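You operate a simulated robot arm through the tools that you are given. There is no shell and no other tool. Be economical: measure what you need, move in short steps, check, and stop when the job is done.

You are at the controls of a simulated robot arm. One attempt, no reset.

## Task
Seal the cream card's open bearing and put it in the white tray.
Fine: In the green press: cream slider in, lever down and up, slider back out. Where these are worked on the way, their far stop is far enough and under half their travel is too little: cream slider.

The check looks at the end state, three seconds after you hand in, the way a careful person would. Anything else that was tipped, shoved, dropped, spilled or broken makes it a failure. A push-on lid holds only when it is set on centred and level and pressed home; a screw cap is set on level and turned clockwise until tight.

## Robot
A 6-joint arm with a two-finger parallel gripper, fixed in place. Base frame: the origin is at the foot of the arm, x ahead of it, y to its left, z up; the work surface is at about z = 0. Units: mm, rad, N and s.
With the tool pointing down near the work surface it reaches from about 160 to 420 mm from the base axis. Its first joint turns from -1.152 to 1.152 rad. Payload 1.57 kg.
Tool frame: the origin (TCP) lies between the finger pads and is the grasp point; the fingertips stand 30 mm ahead of it; z points along the fingers, y is the line along which they close. The gripper opens to 80 mm. The fingers are 17 mm wide and 12 mm thick; the gripper's body (40 by 82 mm) begins 80 mm behind the TCP.
Orientation is that of the tool frame in the base frame, as a unit quaternion [x, y, z, w]. With the fingers straight down and closing along the base's y, the tool's x points along the base's -x, its y along +y and its z along -z.

## Interface
- The arm moves only by the tool jog_arm. Its argument "commands" is text: rows parted by semicolons, each of 7 numbers parted by spaces: the shift along the tool's x, y, z in cm, then the turn, a rotation vector about the tool's x, y, z in rad, then the finger opening in cm, from 0 to 8. In form: dx dy dz rx ry rz jaw; .... A call has 1 to 12 rows; each row shifts and turns the commanded pose from where the row before left it, along the tool's axes as they then stand. Each row takes 0.2 s and may step no farther than 50 mm and 0.15 rad from the row before; otherwise, or with a gripper value out of range, the whole call is refused. Where a pose cannot be reached the arm comes as near as it can. A force on the tool above 90 N (or 10 N above the force at the start of the call, whichever is more), or a blocked arm, ends the call early, and 0.2 s more pass. The fingers move at their own pace (about 153 mm/s each) and stop on an object; they squeeze with about 40 N. The grip force told is the motor's: it shows also when the fingers shut on nothing. Time passes only in rows, and 0.2 s behind the last, so rows that do not move let the fingers close. The reply holds the time, the measured pose of the TCP, the force on the tool along the base axes, the opening and the grip force, in the units named above and with some noise, with the torque about the TCP (base axes, N m) and any sound that the robot's microphone picked up, and new pictures: "pictures" is both (left out), scene, wrist or none.
- Cameras (640 x 400 px; columns grow to the right, rows downward): "scene" is fixed at [55.3, -330, 422.1]; the picture's right is [0.78, -0.62, 0.00], its down [-0.35, -0.45, -0.82] and it looks along [0.51, 0.64, -0.57] (base axes); focal length 244 px, centre (320, 200). "wrist" rides on the gripper at [72, -7, -122] in the tool frame; the picture's right is [0.09, 1.00, 0.00], its down [-0.84, 0.08, -0.54] and it looks along [-0.54, 0.05, 0.84] (tool axes); focal length 238 px, centre (320, 200). There is no depth. A picture from a camera that has moved, and an enlarged one, comes with that camera's place and axes in the base frame and with its lens.
- zoom(camera, box): a new picture of the part [left, top, right, bottom] of that camera's present view, enlarged. The clock stands still meanwhile.
- job_done(): hands the job in; it is judged then, once.

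Go step by step. Nothing tells you positions but the pictures and the camera data: compare them with the known pose of the tool, close in by small moves and look again before you grip or let go. The budget is 120 turns and 200 pictures, counting those below and the enlarged ones. Unless the task says otherwise, let go and move clear before handing in, and close with one line.

The tools are called after "Emit:" by a JSON object that holds its "api" and its "payload". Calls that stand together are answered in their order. jog_arm: Moves the arm, as the interface text tells. Its arguments: {"type":"object","properties":{"commands":{"type":"string"},"pictures":{"type":"string","enum":["both","scene","wrist","none"]}},"required":["commands"]} The other tools are called the same way: zoom (camera, box) takes an enlarged picture of a part of a camera's view; job_done () hands the job in.

At the start:

```text
time: 0.0
position: [220.2, 61.3, 285.5]
orientation: [0.001, 1.0, 0.0, 0.002]
contact_force: [-0.6, -0.8, -0.2]
torque: [-0.02, 0.01, 0.01]
opening: 80.2
finger_force: 0.0
```

scene: 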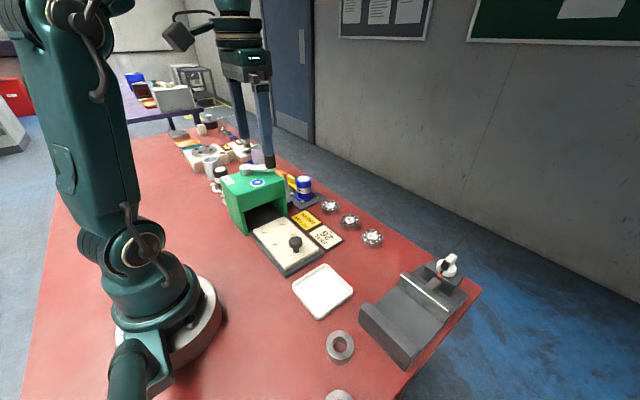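
wrist: 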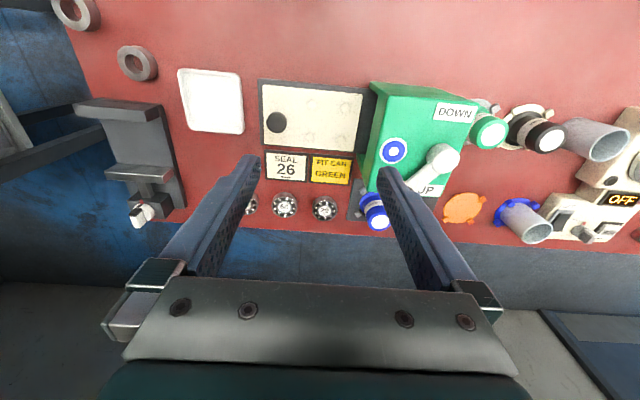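

I see a green press with a cream slider in front, a white tray, three bearings by cards, and other items. I'll zoom in for detail.

Emit:
{"api": "zoom", "payload": {"camera": "wrist", "box": [230, 60, 490, 240]}}

Emit:
{"api": "zoom", "payload": {"camera": "scene", "box": [200, 150, 400, 290]}}

Emit:
{"api": "zoom", "payload": {"camera": "wrist", "box": [430, 80, 640, 250]}}

Emit:
{"api": "zoom", "payload": {"camera": "wrist", "box": [230, 140, 370, 230]}}

```text
2.22 times, centred on (360, 150) of wrist
camera zoom: at [148.2, 54.9, 406.0], right [-0.09, 1.0, 0.0], down [0.84, 0.08, 0.54], along [0.54, 0.05, -0.84], focal length 530 px, centre (231, 311)
```

zoom: 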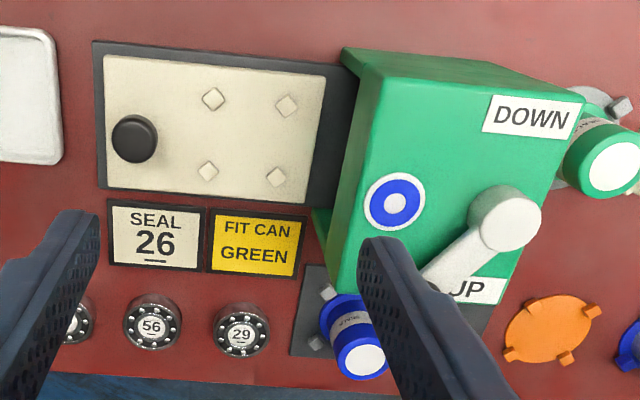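

```text
2.86 times, centred on (300, 220) of scene
camera zoom: at [55.3, -330.0, 422.1], right [0.78, -0.62, 0.0], down [-0.35, -0.45, -0.82], along [0.51, 0.64, -0.57], focal length 696 px, centre (377, 143)
```

zoom: 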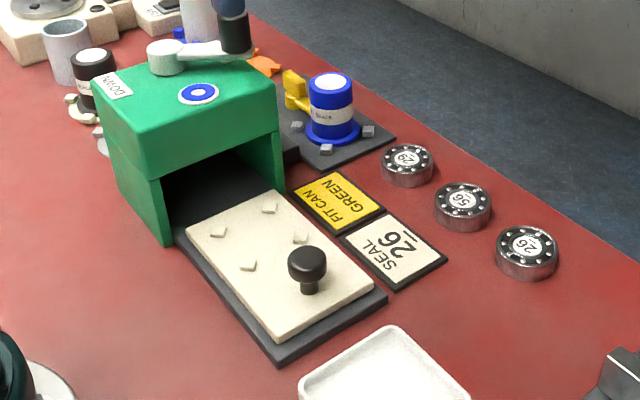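

```text
2.35 times, centred on (535, 165) of wrist
camera zoom: at [148.2, 54.9, 406.0], right [-0.09, 1.0, 0.0], down [0.84, 0.08, 0.54], along [0.54, 0.05, -0.84], focal length 561 px, centre (-186, 282)
```

zoom: 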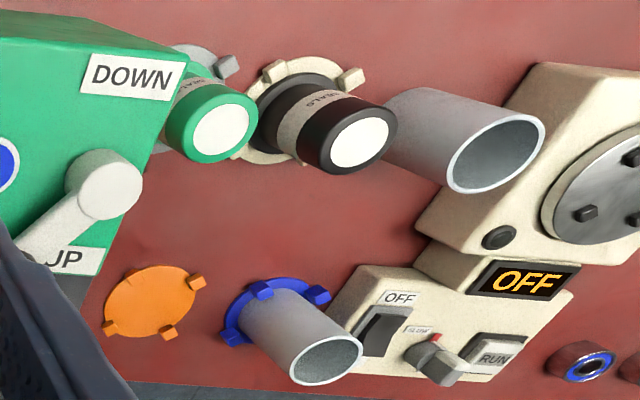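

```text
4.44 times, centred on (300, 185) of wrist
camera zoom: at [148.2, 54.9, 406.0], right [-0.09, 1.0, 0.0], down [0.84, 0.08, 0.54], along [0.54, 0.05, -0.84], focal length 1059 px, centre (409, 267)
```

zoom: 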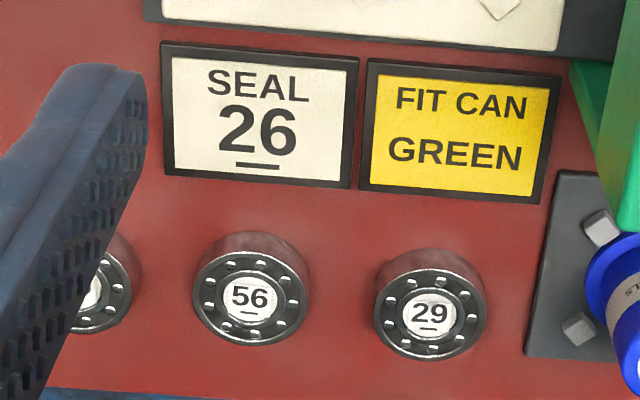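

The cream card says SEAL 26 and names the number 26 bearing. A blue can sits on the plate beside the press. I'll look closer at that can, the bearings and the press before moving.

Emit:
{"api": "zoom", "payload": {"camera": "scene", "box": [270, 165, 340, 215]}}

Emit:
{"api": "zoom", "payload": {"camera": "scene", "box": [310, 190, 400, 250]}}

Emit:
{"api": "jog_arm", "payload": {"commands": "0 -5 0 0 0 0 8; 0 -5 0 0 0 0 8; 0 -2 0 0 0 0 8"}}

```text
8.00 times, centred on (305, 190) of scene
camera zoom: at [55.3, -330.0, 422.1], right [0.78, -0.62, 0.0], down [-0.35, -0.45, -0.82], along [0.51, 0.64, -0.57], focal length 1950 px, centre (440, 280)
```

zoom: 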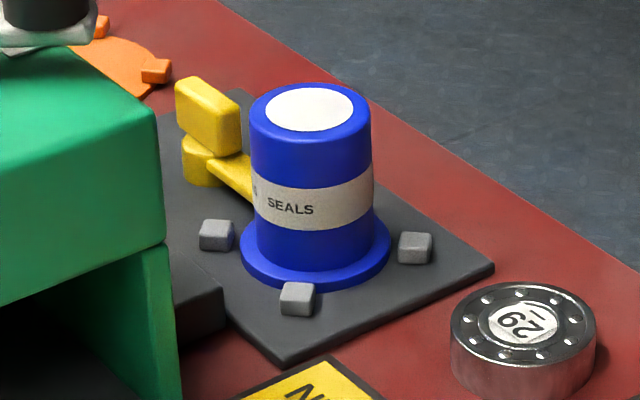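

```text
6.67 times, centred on (355, 220) of scene
camera zoom: at [55.3, -330.0, 422.1], right [0.78, -0.62, 0.0], down [-0.35, -0.45, -0.82], along [0.51, 0.64, -0.57], focal length 1625 px, centre (87, 67)
```

zoom: 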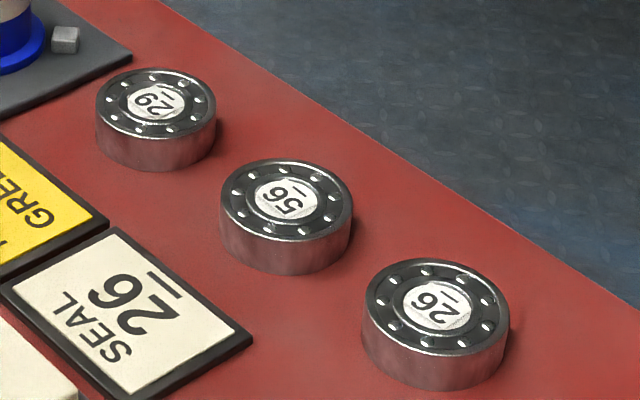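

```text
time: 0.8
position: [219.8, -58.5, 285.7]
orientation: [0.0, 1.0, 0.0, 0.001]
contact_force: [0.1, -0.2, 0.0]
torque: [0.01, -0.02, 0.01]
opening: 79.9
finger_force: 0.2
camera wrist: at [147.1, -65.5, 407.1], right [-0.09, 1.0, 0.0], down [0.84, 0.08, 0.54], along [0.54, 0.05, -0.84], focal length 238 px, centre (320, 200)
```

scene: 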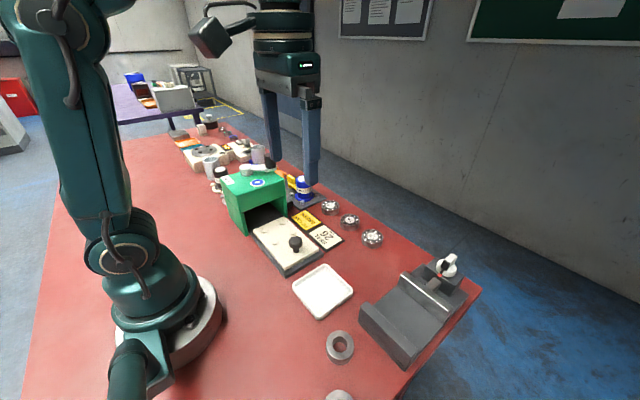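
wrist: 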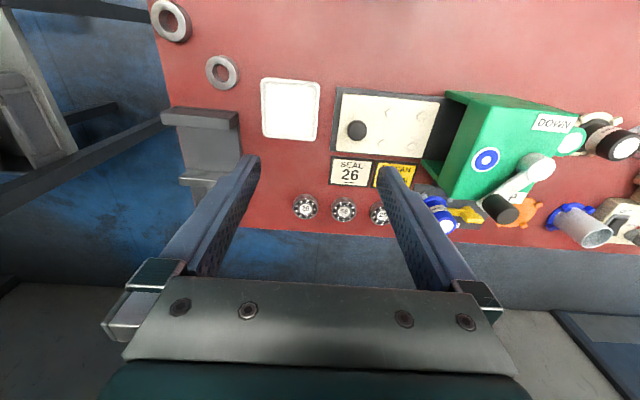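

Only the cream card was asked for: bearing 26, estimated at (416, -69). The yellow card is a separate note, so the blue can stays in place. I'll move over bearing 26 and look again.

Emit:
{"api": "jog_arm", "payload": {"commands": "-4 -0.2 2.5 0 0 0 8; -4 -0.2 2.5 0 0 0 8; -4 -0.2 2.5 0 0 0 8; -3.5 -0.2 3 0 0 0 8; -3 -0.2 3 0 0 0 8; 0 0 3 0 0 0 8"}}

```text
time: 2.2
position: [387.9, -68.1, 122.6]
orientation: [0.001, 1.0, -0.001, 0.001]
contact_force: [0.4, -0.9, -0.1]
torque: [0.0, 0.01, 0.01]
opening: 80.2
finger_force: 0.1
out of reach, approached as far as the arm can: row 4, 5
camera wrist: at [315.7, -74.2, 243.6], right [-0.09, 1.0, 0.0], down [0.84, 0.08, 0.54], along [0.54, 0.05, -0.84], focal length 238 px, centre (320, 200)
```

scene: 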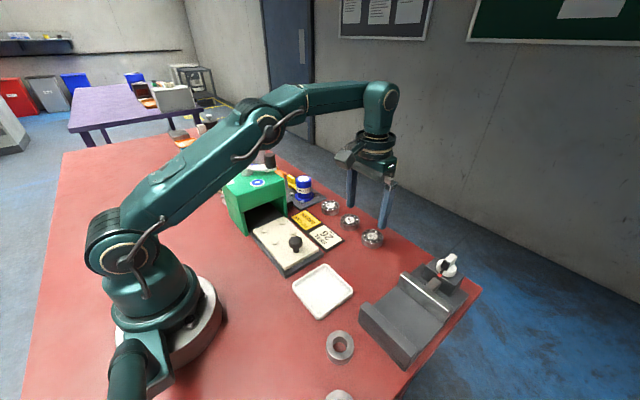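
wrist: 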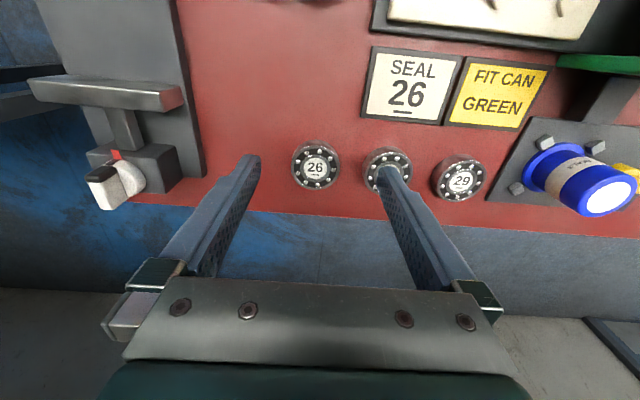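

Bearing 26 is at about (420, -70) with its neighbour 75 mm away. I'll narrow the jaw, descend partway and check how far the arm reaches.

Emit:
{"api": "jog_arm", "payload": {"commands": "0 -0.2 2 0 0 0 6.8; -0.8 0 2 0 0 0 6.8; -1 0 1.5 0 0 0 6.8; -1 0 0 0 0 0 6.8; 0 0 0 0 0 0 6.8"}}

```text
time: 3.4
position: [412.2, -70.1, 68.9]
orientation: [0.0, 1.0, 0.0, 0.002]
contact_force: [-0.1, -1.0, -0.2]
torque: [0.02, 0.01, 0.0]
opening: 67.9
finger_force: 0.0
camera wrist: at [338.9, -75.2, 189.0], right [-0.09, 1.0, 0.0], down [0.83, 0.08, 0.55], along [0.54, 0.05, -0.84], focal length 238 px, centre (320, 200)
```

scene: 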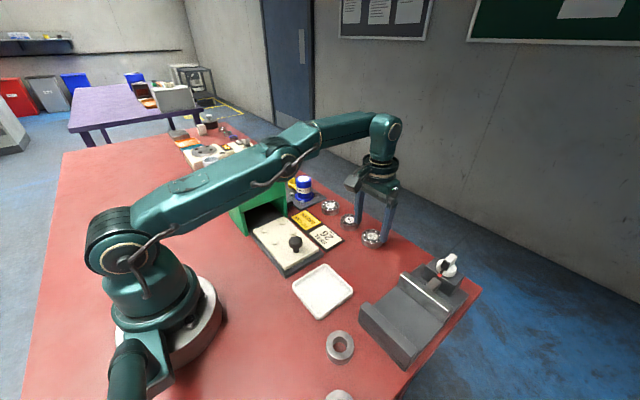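
wrist: 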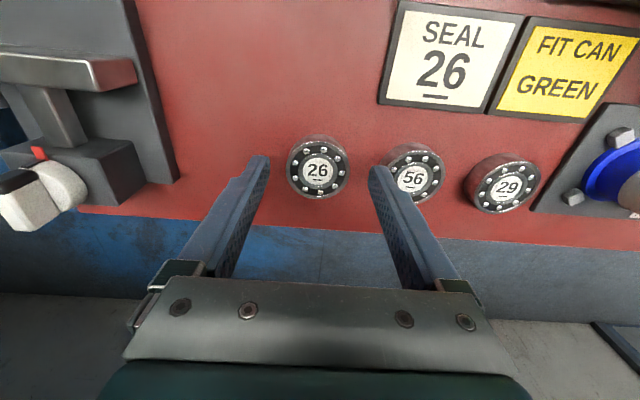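

Bearing 26 reads about (421, -69). I'll descend further and edge forward.

Emit:
{"api": "jog_arm", "payload": {"commands": "-0.4 0.1 1.5 0 0 0 6.8; -0.4 0 1.2 0 0 0 6.8; 0 0 0 0 0 0 6.8"}}

```text
time: 4.2
position: [416.3, -66.8, 40.3]
orientation: [0.001, 1.0, 0.0, 0.001]
contact_force: [-0.5, -0.1, -0.9]
torque: [0.01, 0.03, 0.03]
opening: 68.3
finger_force: 0.0
out of reach, approached as far as the arm can: row 1
camera wrist: at [343.9, -73.3, 161.3], right [-0.09, 1.0, 0.0], down [0.84, 0.08, 0.54], along [0.54, 0.05, -0.84], focal length 238 px, centre (320, 200)
```

scene: 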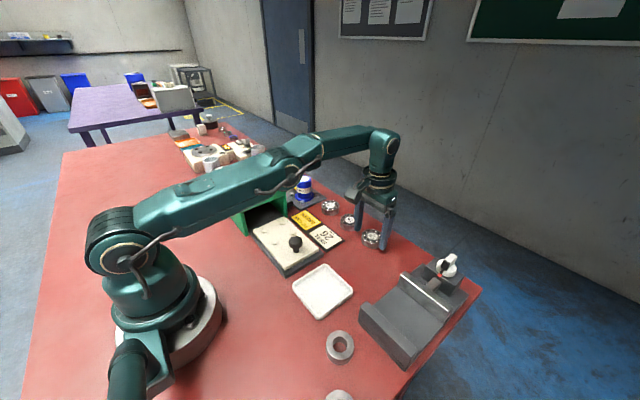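
wrist: 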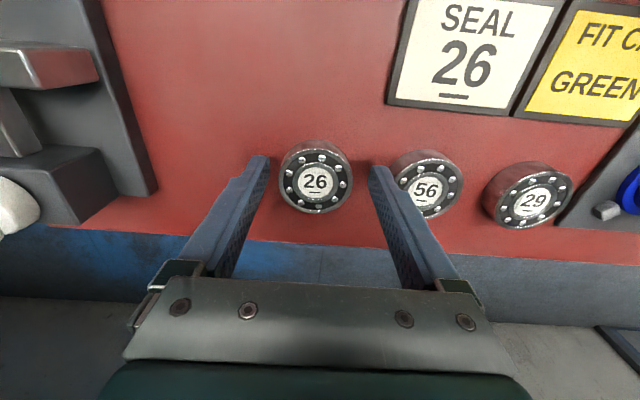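

The bearing is centred near (421, -69), between the open fingers. I'll go down to grasp height.

Emit:
{"api": "jog_arm", "payload": {"commands": "-0.2 -0.2 0.6 0 0 0 6.8; -0.3 0 0 0 0 0 6.8; 0 0 0 0 0 0 6.8"}}

Emit:
{"api": "zoom", "payload": {"camera": "scene", "box": [330, 190, 420, 260]}}

```text
time: 5.0
position: [417.9, -68.0, 33.5]
orientation: [0.002, 1.0, 0.0, 0.002]
contact_force: [0.5, 0.1, 0.2]
torque: [0.01, 0.02, 0.04]
opening: 67.9
finger_force: 0.1
out of reach, approached as far as the arm can: row 1
camera wrist: at [344.5, -75.5, 155.1], right [-0.09, 1.0, 0.0], down [0.84, 0.08, 0.54], along [0.54, 0.05, -0.84], focal length 238 px, centre (320, 200)
```

scene: 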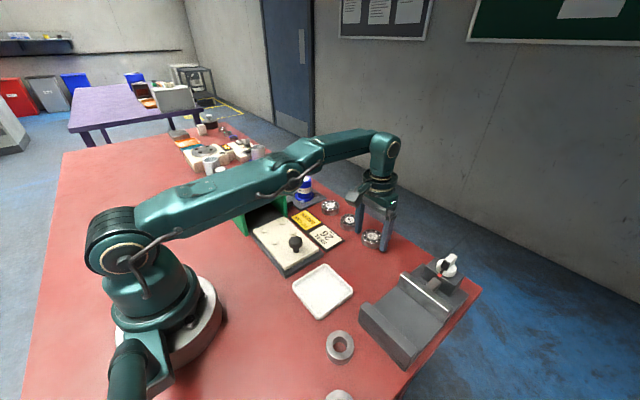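
wrist: 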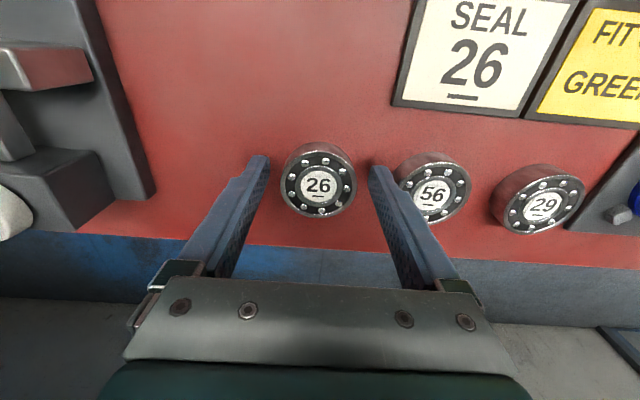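

```text
5.71 times, centred on (375, 225) of scene
camera zoom: at [55.3, -330.0, 422.1], right [0.78, -0.62, 0.0], down [-0.35, -0.45, -0.82], along [0.51, 0.64, -0.57], focal length 1393 px, centre (6, 57)
```

zoom: 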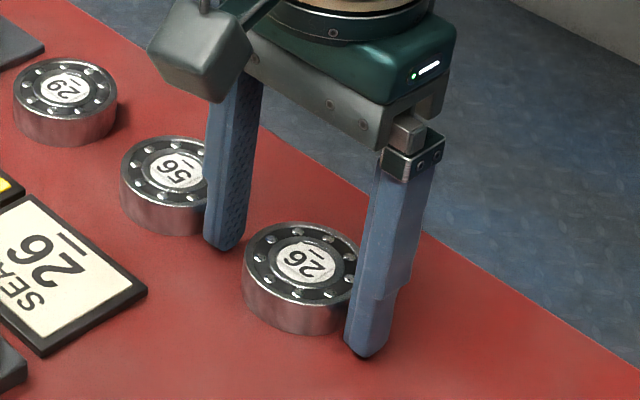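

The fingers straddle the bearing. I'll close on it.

Emit:
{"api": "jog_arm", "payload": {"commands": "0 0 0 0 0 0 5.2; 0 0 0 0 0 0 4.5; 0 0 0 0 0 0 4.5"}}

Emit:
{"api": "zoom", "payload": {"camera": "scene", "box": [330, 190, 420, 260]}}

```text
time: 5.8
position: [417.4, -68.5, 34.4]
orientation: [0.0, 1.0, 0.0, 0.002]
contact_force: [-0.1, 0.3, 0.1]
torque: [-0.01, 0.01, 0.05]
opening: 50.4
finger_force: 40.1
camera wrist: at [344.5, -75.5, 155.2], right [-0.09, 1.0, 0.0], down [0.84, 0.08, 0.54], along [0.54, 0.05, -0.84], focal length 238 px, centre (320, 200)
```

scene: 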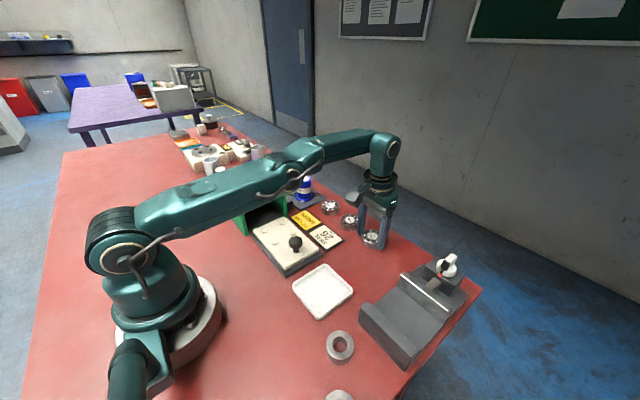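
wrist: 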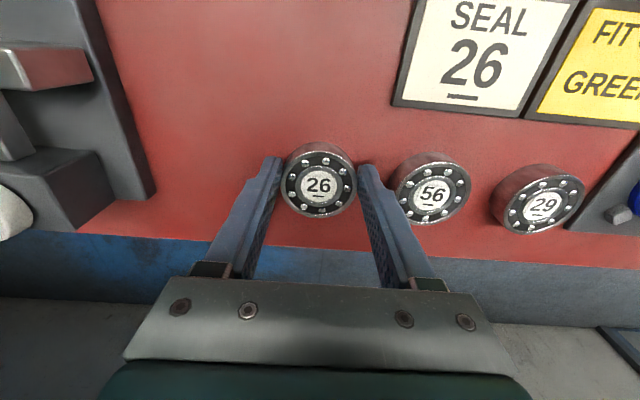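

```text
5.71 times, centred on (375, 225) of scene
camera zoom: at [55.3, -330.0, 422.1], right [0.78, -0.62, 0.0], down [-0.35, -0.45, -0.82], along [0.51, 0.64, -0.57], focal length 1393 px, centre (6, 57)
```

zoom: 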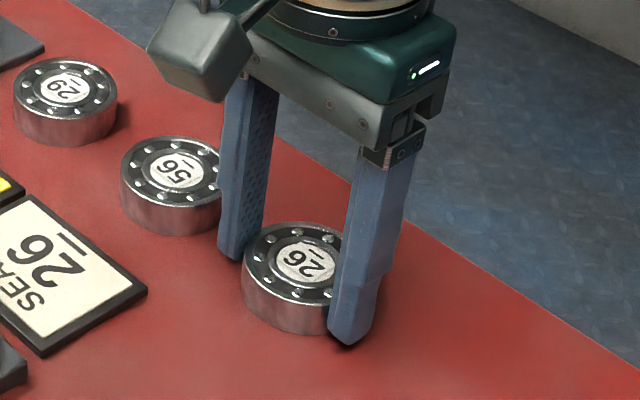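

Bearing 26 is gripped at 50.4 mm. I'll lift it and carry it back toward the slider, clear of the press.

Emit:
{"api": "jog_arm", "payload": {"commands": "0.2 0 3 0 0 0 4.5; 0.2 0 -6 0 0 0 4.5", "pictures": "none"}}

```text
refused: row 2 steps farther than a row can; nothing moved
```

That call was refused and nothing moved. It also had the sign wrong: up is negative tool z. I'll redo the lift correctly.

Emit:
{"api": "jog_arm", "payload": {"commands": "0.2 0 -2 0 0 0 4.5; 0.5 0 -4 0 0 0 4.5; 3 0 -3.5 0 0 0 4.5; 4.5 1 -2.5 0 0 0 4.5; 4.5 1 0 0 0 0 4.5; 4 1 0 0 0 0 4.5; 0 0 0 0 0 0 4.5"}}

```text
refused: row 4 steps farther than a row can; nothing moved
```

Emit:
{"api": "jog_arm", "payload": {"commands": "0.2 0 -2 0 0 0 4.5; 0.5 0 -4 0 0 0 4.5; 3 0 -3.5 0 0 0 4.5; 4 1 -2.5 0 0 0 4.5; 4.5 1 0 0 0 0 4.5; 4 1 0 0 0 0 4.5; 0 0 0 0 0 0 4.5"}}

```text
time: 7.4
position: [253.3, -37.3, 154.1]
orientation: [0.0, 1.0, 0.0, 0.001]
contact_force: [0.2, 1.5, -0.9]
torque: [-0.02, 0.01, 0.01]
opening: 50.8
finger_force: 40.2
out of reach, approached as far as the arm can: row 1
camera wrist: at [180.8, -44.6, 275.3], right [-0.09, 1.0, 0.0], down [0.83, 0.08, 0.55], along [0.54, 0.05, -0.84], focal length 238 px, centre (320, 200)
```

scene: 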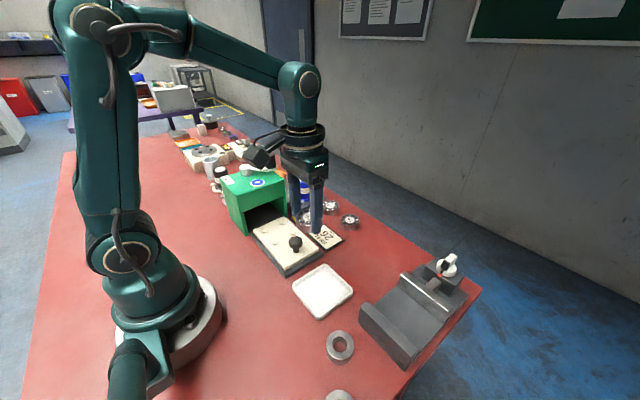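
wrist: 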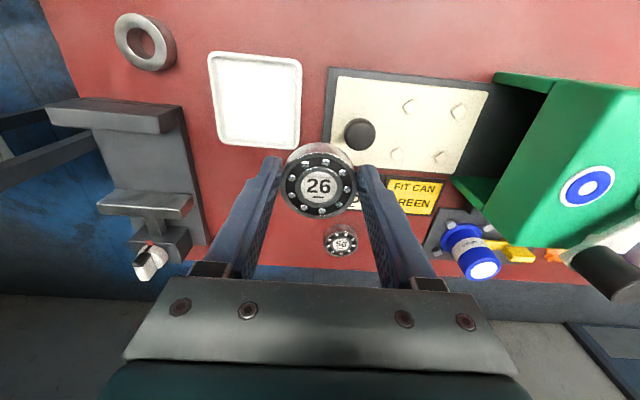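

The bearing is held well. The nest centre is about (246, 73). I'll turn the gripper a quarter turn so the fingers close along x, clear of the press face.

Emit:
{"api": "jog_arm", "payload": {"commands": "0 0 0 0 0 -0.1428 4.5; 0 0 0 0 0 -0.1428 4.5; 0 0 0 0 0 -0.1428 4.5; 0 0 0 0 0 -0.1428 4.5; 0 0 0 0 0 -0.1428 4.5; 0 0 0 0 0 -0.1428 4.5; 0 0 0 0 0 -0.1428 4.5; 0 0 0 0 0 -0.1428 4.5; 0 0 0 0 0 -0.1428 4.5; 0 0 0 0 0 -0.1428 4.5; 0 0 0 0 0 -0.1428 4.5; 0 0 0 0 0 0 4.5"}}

```text
time: 10.0
position: [253.5, -40.4, 154.1]
orientation: [-0.707, 0.707, -0.001, 0.001]
contact_force: [-0.9, 0.2, -1.0]
torque: [0.0, 0.0, 0.01]
opening: 50.9
finger_force: 39.5
camera wrist: at [260.2, -111.6, 274.9], right [-1.0, -0.09, 0.0], down [-0.08, 0.84, 0.54], along [-0.05, 0.54, -0.84], focal length 238 px, centre (320, 200)
```

scene: 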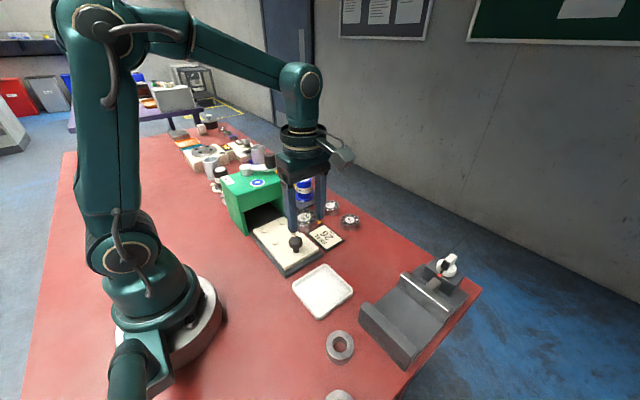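
wrist: 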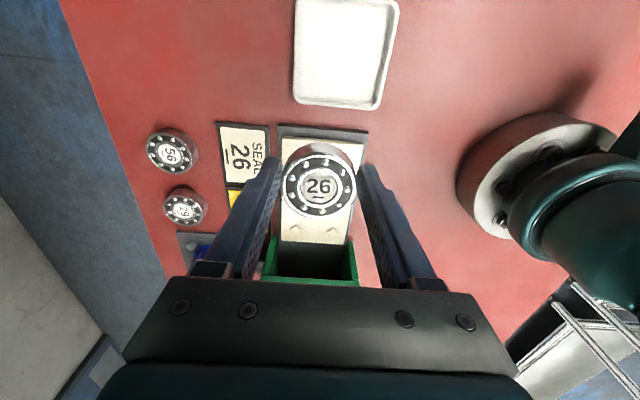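

Rotation worked. I'll move over the nest and descend partway.

Emit:
{"api": "jog_arm", "payload": {"commands": "-4 0.25 0 0 0 0 4.5; -4 0.25 0 0 0 0 4.5; -3 0.25 1 0 0 0 4.5; 0 0 3 0 0 0 4.5; 0 0 2.5 0 0 0 4.5; 0 0 0 0 0 0 4.5"}}

Emit:
{"api": "zoom", "payload": {"camera": "scene", "box": [220, 160, 340, 260]}}

Emit:
{"api": "zoom", "payload": {"camera": "wrist", "box": [240, 100, 400, 290]}}

```text
time: 11.4
position: [247.5, 70.1, 89.0]
orientation: [-0.706, 0.708, -0.001, 0.002]
contact_force: [0.2, -1.4, -1.4]
torque: [0.0, 0.01, 0.01]
opening: 51.0
finger_force: 40.0
camera wrist: at [253.6, -1.9, 210.6], right [-1.0, -0.09, 0.0], down [-0.08, 0.84, 0.54], along [-0.05, 0.54, -0.84], focal length 238 px, centre (320, 200)
```

scene: 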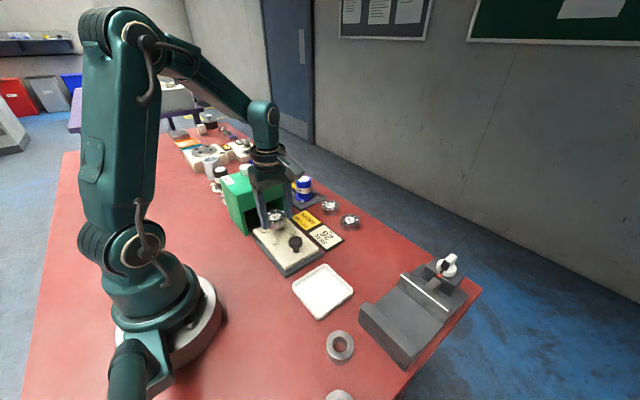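
wrist: 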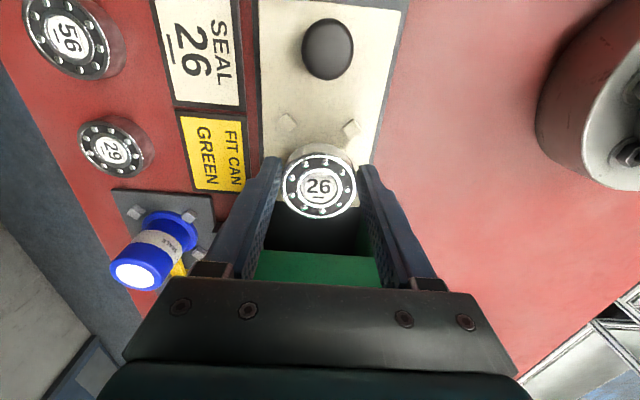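

```text
4.00 times, centred on (280, 210) of scene
camera zoom: at [55.3, -330.0, 422.1], right [0.78, -0.62, 0.0], down [-0.35, -0.45, -0.82], along [0.51, 0.64, -0.57], focal length 975 px, centre (480, 160)
```

zoom: 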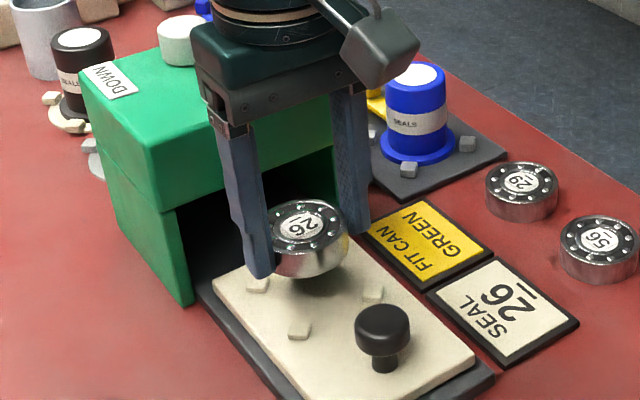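

```text
2.11 times, centred on (320, 195) of wrist
camera zoom: at [253.6, -1.9, 210.6], right [-1.0, -0.09, 0.0], down [-0.08, 0.84, 0.54], along [-0.05, 0.54, -0.84], focal length 502 px, centre (320, 210)
```

zoom: 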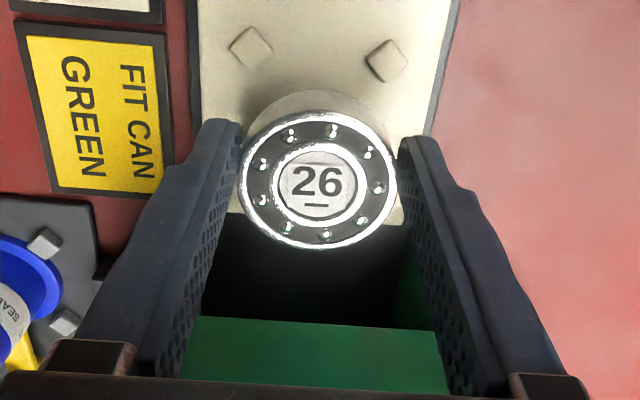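

Relative to the near pegs, the nest centre is about (249, 74.5) and the bearing is at (247, 75). I'll correct 2 mm in x and descend another 2 cm.

Emit:
{"api": "jog_arm", "payload": {"commands": "0 -0.2 1 0 0 0 4.5; 0 0 1 0 0 0 4.5; 0 0 0 0 0 0 4.5", "pictures": "wrist"}}

Emit:
{"api": "zoom", "payload": {"camera": "scene", "box": [250, 190, 320, 250]}}

Emit:
{"api": "zoom", "payload": {"camera": "wrist", "box": [240, 80, 400, 250]}}

```text
time: 12.2
position: [249.5, 70.7, 69.2]
orientation: [-0.707, 0.708, -0.002, 0.001]
contact_force: [-0.1, -0.4, -2.3]
torque: [-0.02, -0.01, -0.01]
opening: 50.8
finger_force: 39.6
camera wrist: at [255.1, -1.3, 190.0], right [-1.0, -0.09, 0.0], down [-0.08, 0.84, 0.54], along [-0.05, 0.54, -0.84], focal length 238 px, centre (320, 200)
```

wrist: 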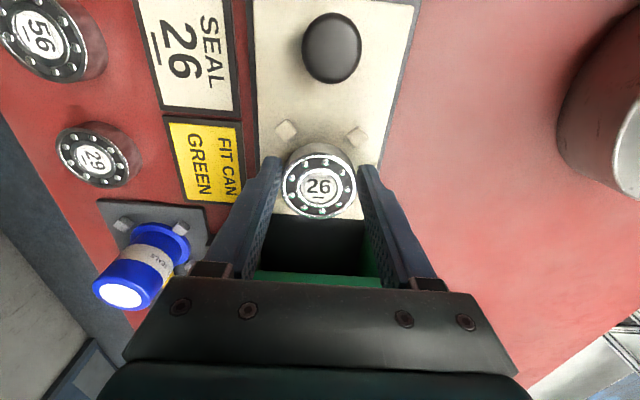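

```text
6.67 times, centred on (285, 220) of scene
camera zoom: at [55.3, -330.0, 422.1], right [0.78, -0.62, 0.0], down [-0.35, -0.45, -0.82], along [0.51, 0.64, -0.57], focal length 1625 px, centre (553, 67)
```

zoom: 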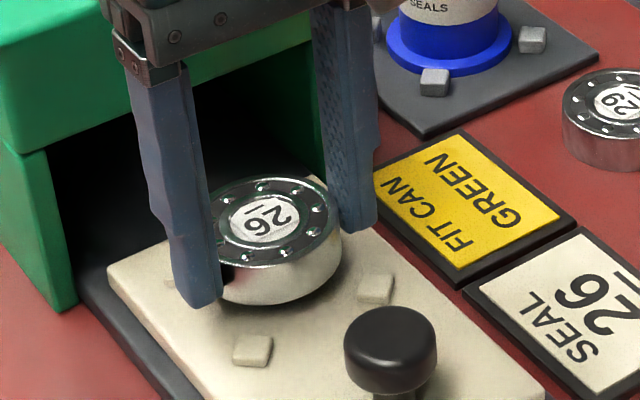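

```text
2.35 times, centred on (320, 165) of wrist
camera zoom: at [255.1, -1.3, 190.0], right [-1.0, -0.09, 0.0], down [-0.08, 0.84, 0.54], along [-0.05, 0.54, -0.84], focal length 561 px, centre (320, 282)
```

zoom: 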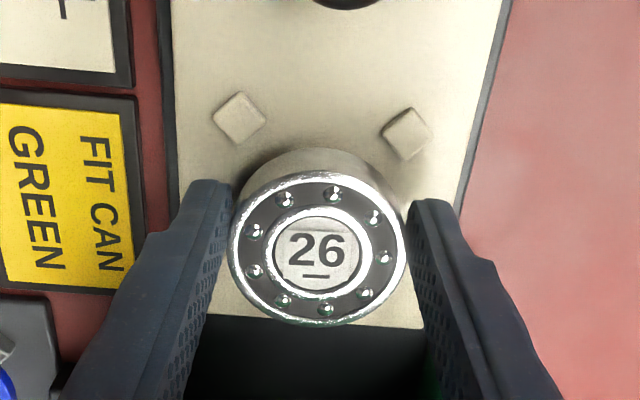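

The bearing is aligned with the nest to within a millimetre. I'll lower it gently until it touches.

Emit:
{"api": "jog_arm", "payload": {"commands": "0.05 0 0.5 0 0 0 4.5; 0 0 0.3 0 0 0 4.5; 0 0 0.2 0 0 0 4.5; 0 0 0.2 0 0 0 4.5; 0 0 0 0 0 0 4.5", "pictures": "wrist"}}

Emit:
{"api": "zoom", "payload": {"camera": "scene", "box": [250, 190, 320, 250]}}

```text
time: 13.4
position: [249.3, 69.9, 57.6]
orientation: [-0.706, 0.708, -0.001, 0.001]
contact_force: [-4.3, -0.8, 15.2]
torque: [0.4, 0.38, 0.08]
opening: 50.6
finger_force: 39.7
camera wrist: at [255.1, -1.7, 178.2], right [-1.0, -0.09, 0.0], down [-0.08, 0.84, 0.54], along [-0.05, 0.54, -0.84], focal length 238 px, centre (320, 200)
```

wrist: 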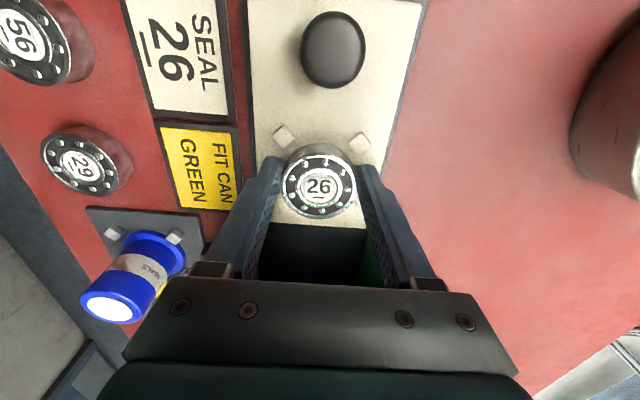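

```text
6.67 times, centred on (285, 220) of scene
camera zoom: at [55.3, -330.0, 422.1], right [0.78, -0.62, 0.0], down [-0.35, -0.45, -0.82], along [0.51, 0.64, -0.57], focal length 1625 px, centre (553, 67)
```

zoom: 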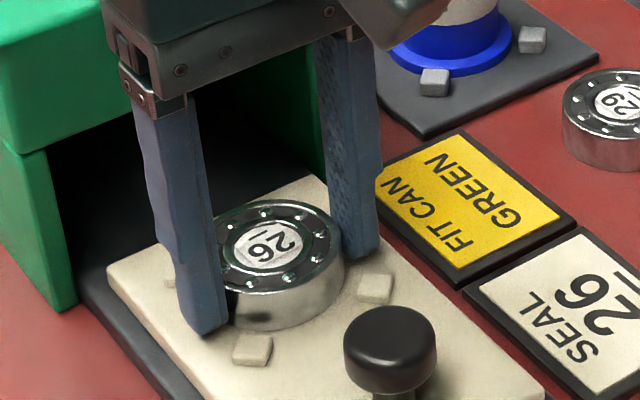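

There is contact at 15 N with an off-centre torque, so the bearing may be riding on a far peg. I'll zoom in to check.

Emit:
{"api": "zoom", "payload": {"camera": "wrist", "box": [250, 110, 390, 240]}}

Emit:
{"api": "zoom", "payload": {"camera": "scene", "box": [262, 205, 302, 230]}}

```text
3.08 times, centred on (320, 175) of wrist
camera zoom: at [255.1, -1.7, 178.2], right [-1.0, -0.09, 0.0], down [-0.08, 0.84, 0.54], along [-0.05, 0.54, -0.84], focal length 733 px, centre (320, 277)
```

zoom: 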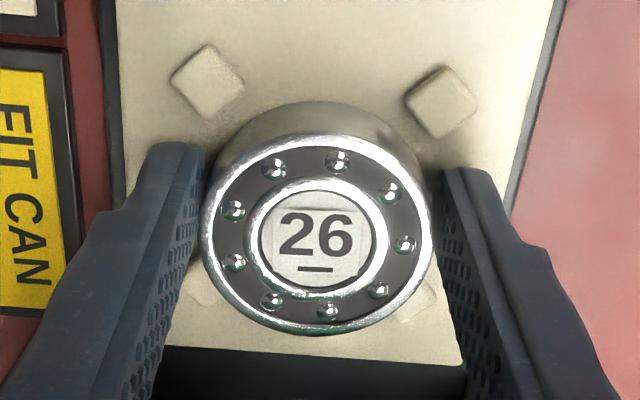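

```text
16.00 times, centred on (282, 218) of scene
camera zoom: at [55.3, -330.0, 422.1], right [0.78, -0.62, 0.0], down [-0.35, -0.45, -0.82], along [0.51, 0.64, -0.57], focal length 3899 px, centre (928, -80)
```

zoom: 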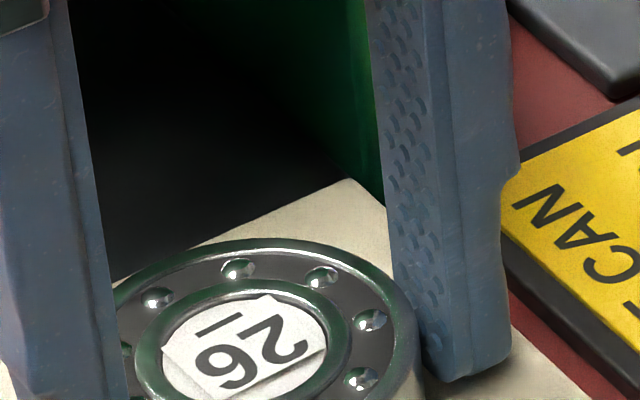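

The wrist view shows the bearing centred among the four pegs, and slider top height (~23 mm) matches the contact height. So it is seated on the plate, and I'll release and rise.

Emit:
{"api": "jog_arm", "payload": {"commands": "0 0 -0.05 0 0 0 6.2; 0 0 0 0 0 0 6.6; 0 0 -2 0 0 0 6.6; 0 0 -3 0 0 0 6.6; 3 0 -2 0 0 0 6.6; 0 0 0 0 0 0 6.6"}}

Emit:
{"api": "zoom", "payload": {"camera": "scene", "box": [250, 190, 320, 250]}}

Emit:
{"api": "zoom", "payload": {"camera": "wrist", "box": [250, 90, 390, 260]}}

```text
time: 14.8
position: [251.4, 39.7, 128.1]
orientation: [-0.706, 0.708, -0.001, 0.001]
contact_force: [-0.2, 0.7, 0.4]
torque: [0.02, 0.0, -0.05]
opening: 65.8
finger_force: 0.1
camera wrist: at [256.3, -32.2, 248.3], right [-1.0, -0.09, 0.0], down [-0.08, 0.84, 0.54], along [-0.05, 0.54, -0.84], focal length 238 px, centre (320, 200)
```

scene: 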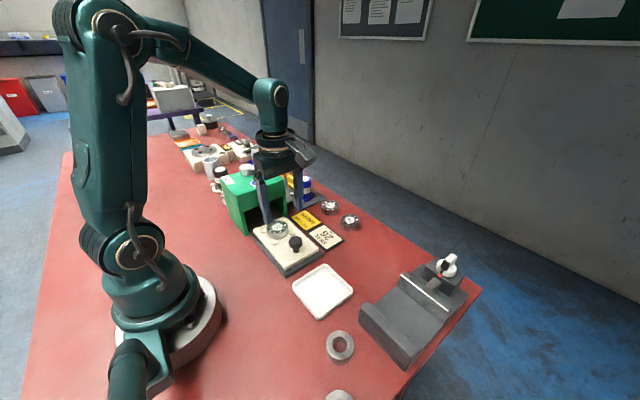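
wrist: 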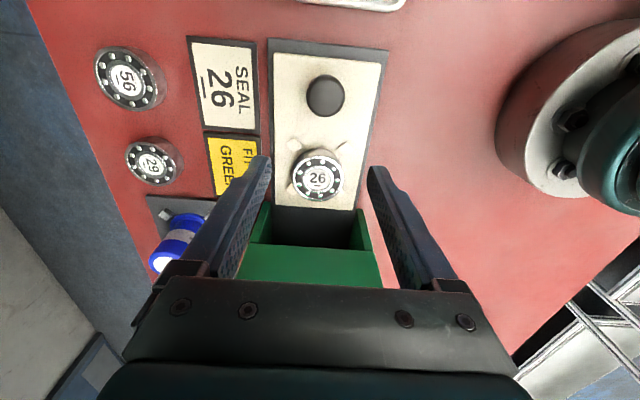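

```text
6.67 times, centred on (285, 220) of scene
camera zoom: at [55.3, -330.0, 422.1], right [0.78, -0.62, 0.0], down [-0.35, -0.45, -0.82], along [0.51, 0.64, -0.57], focal length 1625 px, centre (553, 67)
```

zoom: 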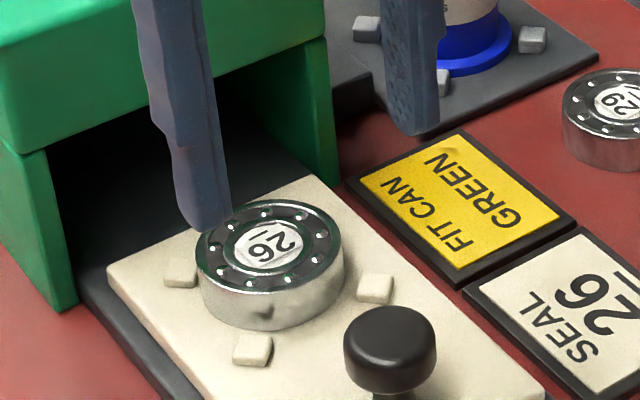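

```text
2.35 times, centred on (320, 175) of wrist
camera zoom: at [256.3, -32.2, 248.3], right [-1.0, -0.09, 0.0], down [-0.08, 0.84, 0.54], along [-0.05, 0.54, -0.84], focal length 561 px, centre (320, 259)
```

zoom: 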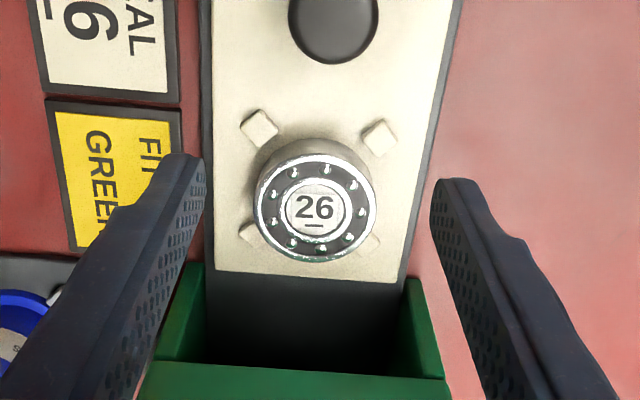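

The bearing is seated flat in the nest. The knob is at about (249, 0), so I'll move over it and lower with the fingers either side.

Emit:
{"api": "jog_arm", "payload": {"commands": "4 0.2 0 0 0 0 6; 0 0 3 0 0 0 6; 0 0 2 0 0 0 6; 0 0 1.4 0 0 0 6; 0 0 0 0 0 0 6"}}

Emit:
{"api": "zoom", "payload": {"camera": "scene", "box": [250, 200, 340, 280]}}

```text
time: 16.0
position: [247.2, -1.3, 62.7]
orientation: [-0.707, 0.708, -0.001, 0.002]
contact_force: [0.2, 0.2, -0.7]
torque: [0.0, 0.0, 0.0]
opening: 60.0
finger_force: 0.0
camera wrist: at [253.0, -72.0, 184.2], right [-1.0, -0.09, 0.0], down [-0.08, 0.84, 0.54], along [-0.05, 0.54, -0.84], focal length 238 px, centre (320, 200)
```

scene: 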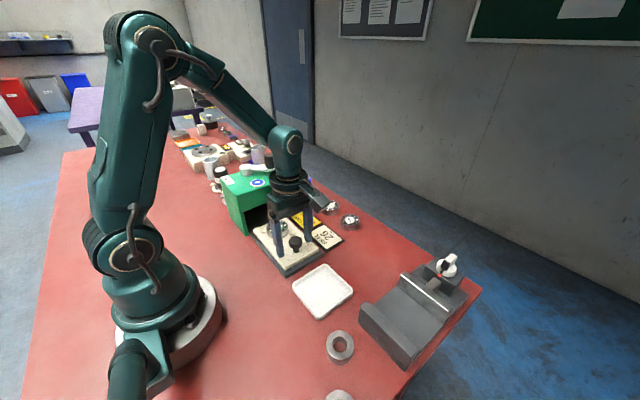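
wrist: 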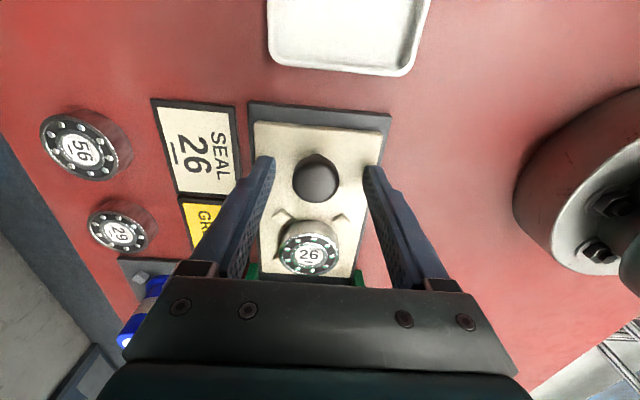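

```text
5.00 times, centred on (295, 240) of scene
camera zoom: at [55.3, -330.0, 422.1], right [0.78, -0.62, 0.0], down [-0.35, -0.45, -0.82], along [0.51, 0.64, -0.57], focal length 1219 px, centre (445, 0)
```

zoom: 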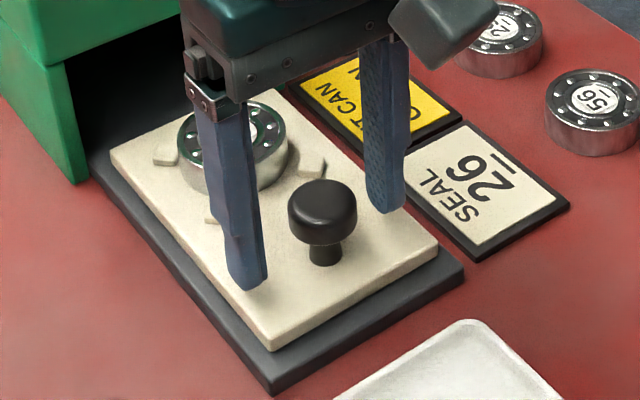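

The knob is between the fingers. I'll lower 3 mm and close on it.

Emit:
{"api": "jog_arm", "payload": {"commands": "0 -0.2 0.3 0 0 0 5; 0 0 0 0 0 0 2; 0 0 0 0 0 0 2; 0 0 0 0 0 0 2"}}

Emit:
{"api": "zoom", "payload": {"camera": "scene", "box": [250, 200, 340, 280]}}

```text
time: 17.0
position: [250.6, 0.6, 60.3]
orientation: [-0.706, 0.708, -0.002, 0.002]
contact_force: [8.1, 0.3, -6.5]
torque: [0.06, -0.1, 0.02]
opening: 29.4
finger_force: 39.4
camera wrist: at [255.4, -71.8, 181.4], right [-1.0, -0.09, -0.01], down [-0.08, 0.84, 0.54], along [-0.04, 0.54, -0.84], focal length 238 px, centre (320, 200)
```

scene: 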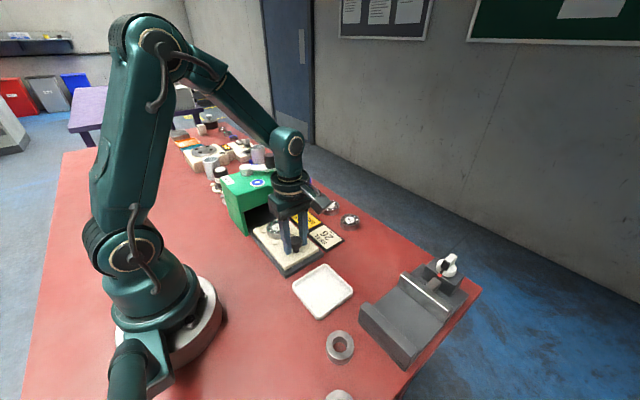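
wrist: 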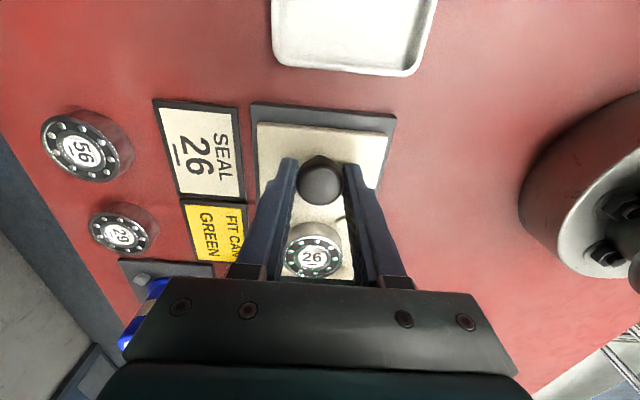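

```text
5.00 times, centred on (295, 240) of scene
camera zoom: at [55.4, -330.0, 422.1], right [0.78, -0.62, 0.0], down [-0.35, -0.45, -0.82], along [0.51, 0.64, -0.57], focal length 1219 px, centre (445, 0)
```

zoom: 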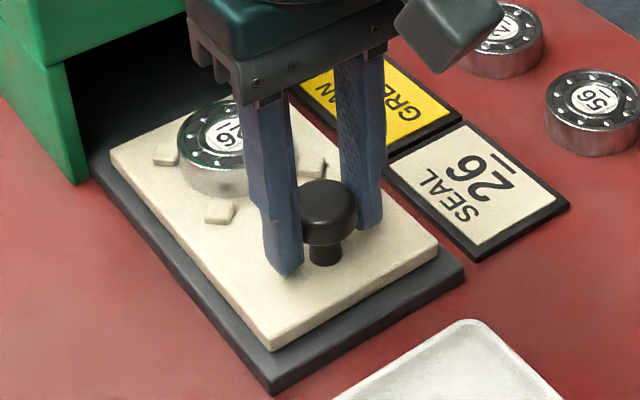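

The knob is gripped. I'll push the slider toward the press in small steps.

Emit:
{"api": "jog_arm", "payload": {"commands": "-0.7 -0.1 0 0 0 0 2; -1 0 0 0 0 0 2; -1 0 0 0 0 0 2; -1 0 0 0 0 0 2; -1 0 0 0 0 0 2; -1 0 0 0 0 0 2; 0 0 0 0 0 0 2"}}

Emit:
{"api": "zoom", "payload": {"camera": "scene", "box": [210, 160, 330, 280]}}

```text
time: 18.6
position: [249.2, 57.0, 60.7]
orientation: [-0.707, 0.708, -0.001, 0.001]
contact_force: [-2.2, 0.0, 29.7]
torque: [-0.46, 0.06, 0.04]
opening: 29.3
finger_force: 38.9
camera wrist: at [255.6, -14.9, 181.3], right [-1.0, -0.09, 0.0], down [-0.08, 0.84, 0.54], along [-0.05, 0.54, -0.84], focal length 238 px, centre (320, 200)
```

scene: 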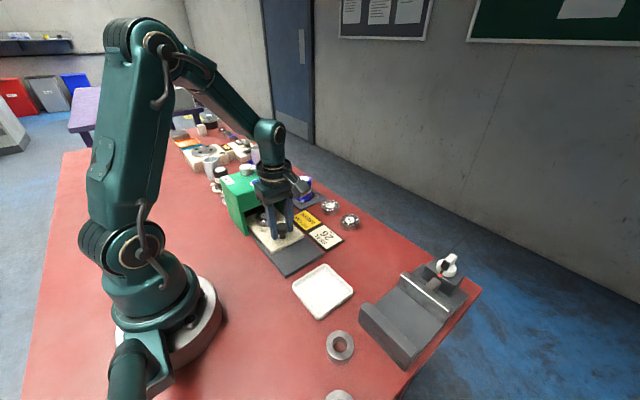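
wrist: 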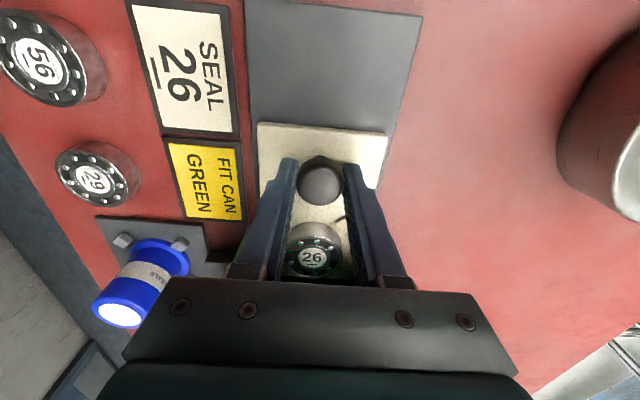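

```text
3.33 times, centred on (270, 220) of scene
camera zoom: at [55.3, -330.0, 422.1], right [0.78, -0.62, 0.0], down [-0.35, -0.45, -0.82], along [0.51, 0.64, -0.57], focal length 812 px, centre (487, 133)
```

zoom: 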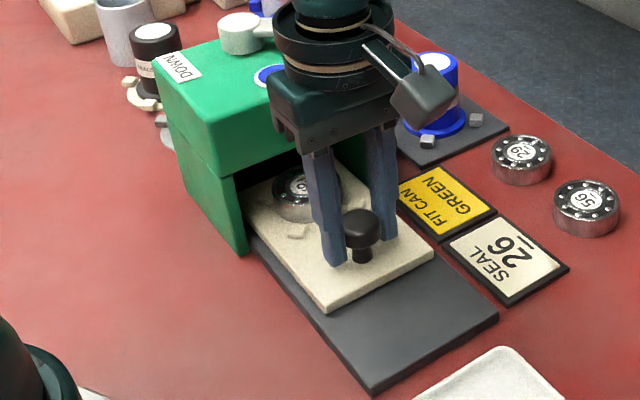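

The slider is moving well. I'll continue inward with a slight upward relief.

Emit:
{"api": "jog_arm", "payload": {"commands": "-1 0 -0.05 0 0 0 2; -1 0 -0.05 0 0 0 2; -1 0 0 0 0 0 2; 0 0 0 0 0 0 2"}}

Emit:
{"api": "zoom", "payload": {"camera": "scene", "box": [210, 140, 330, 260]}}

```text
time: 19.6
position: [249.6, 86.8, 60.5]
orientation: [-0.706, 0.708, 0.0, 0.0]
contact_force: [4.2, 1.2, -26.2]
torque: [0.3, -0.1, -0.06]
opening: 29.2
finger_force: 39.0
camera wrist: at [256.0, 15.6, 181.3], right [-1.0, -0.09, 0.0], down [-0.08, 0.84, 0.54], along [-0.05, 0.54, -0.84], focal length 238 px, centre (320, 200)
```

scene: 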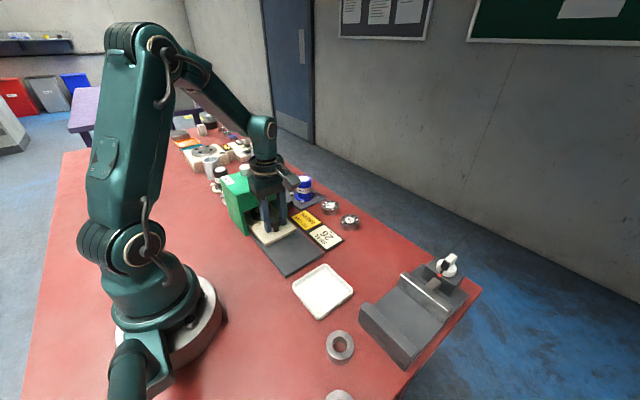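
wrist: 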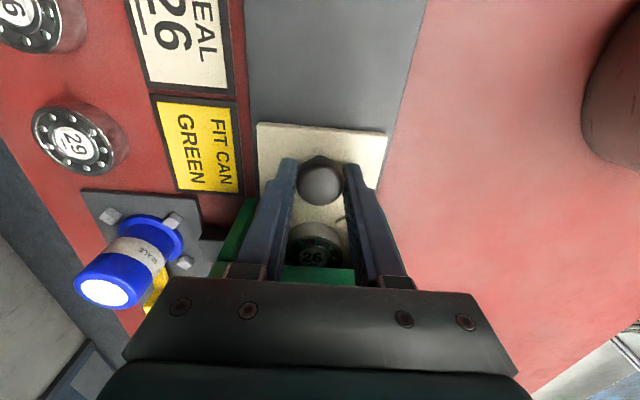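

```text
3.33 times, centred on (270, 200) of scene
camera zoom: at [55.4, -330.0, 422.1], right [0.78, -0.62, 0.0], down [-0.35, -0.45, -0.82], along [0.51, 0.64, -0.57], focal length 812 px, centre (487, 200)
```

zoom: 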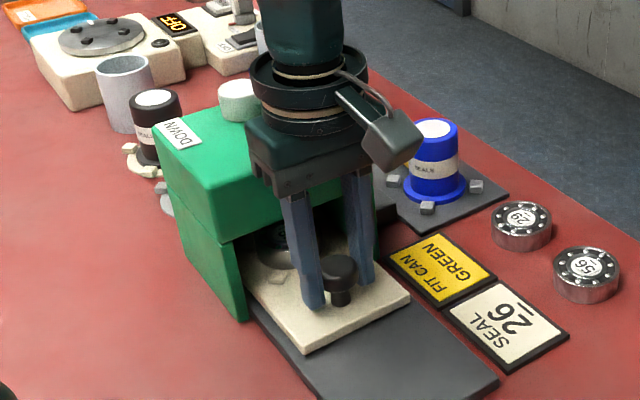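

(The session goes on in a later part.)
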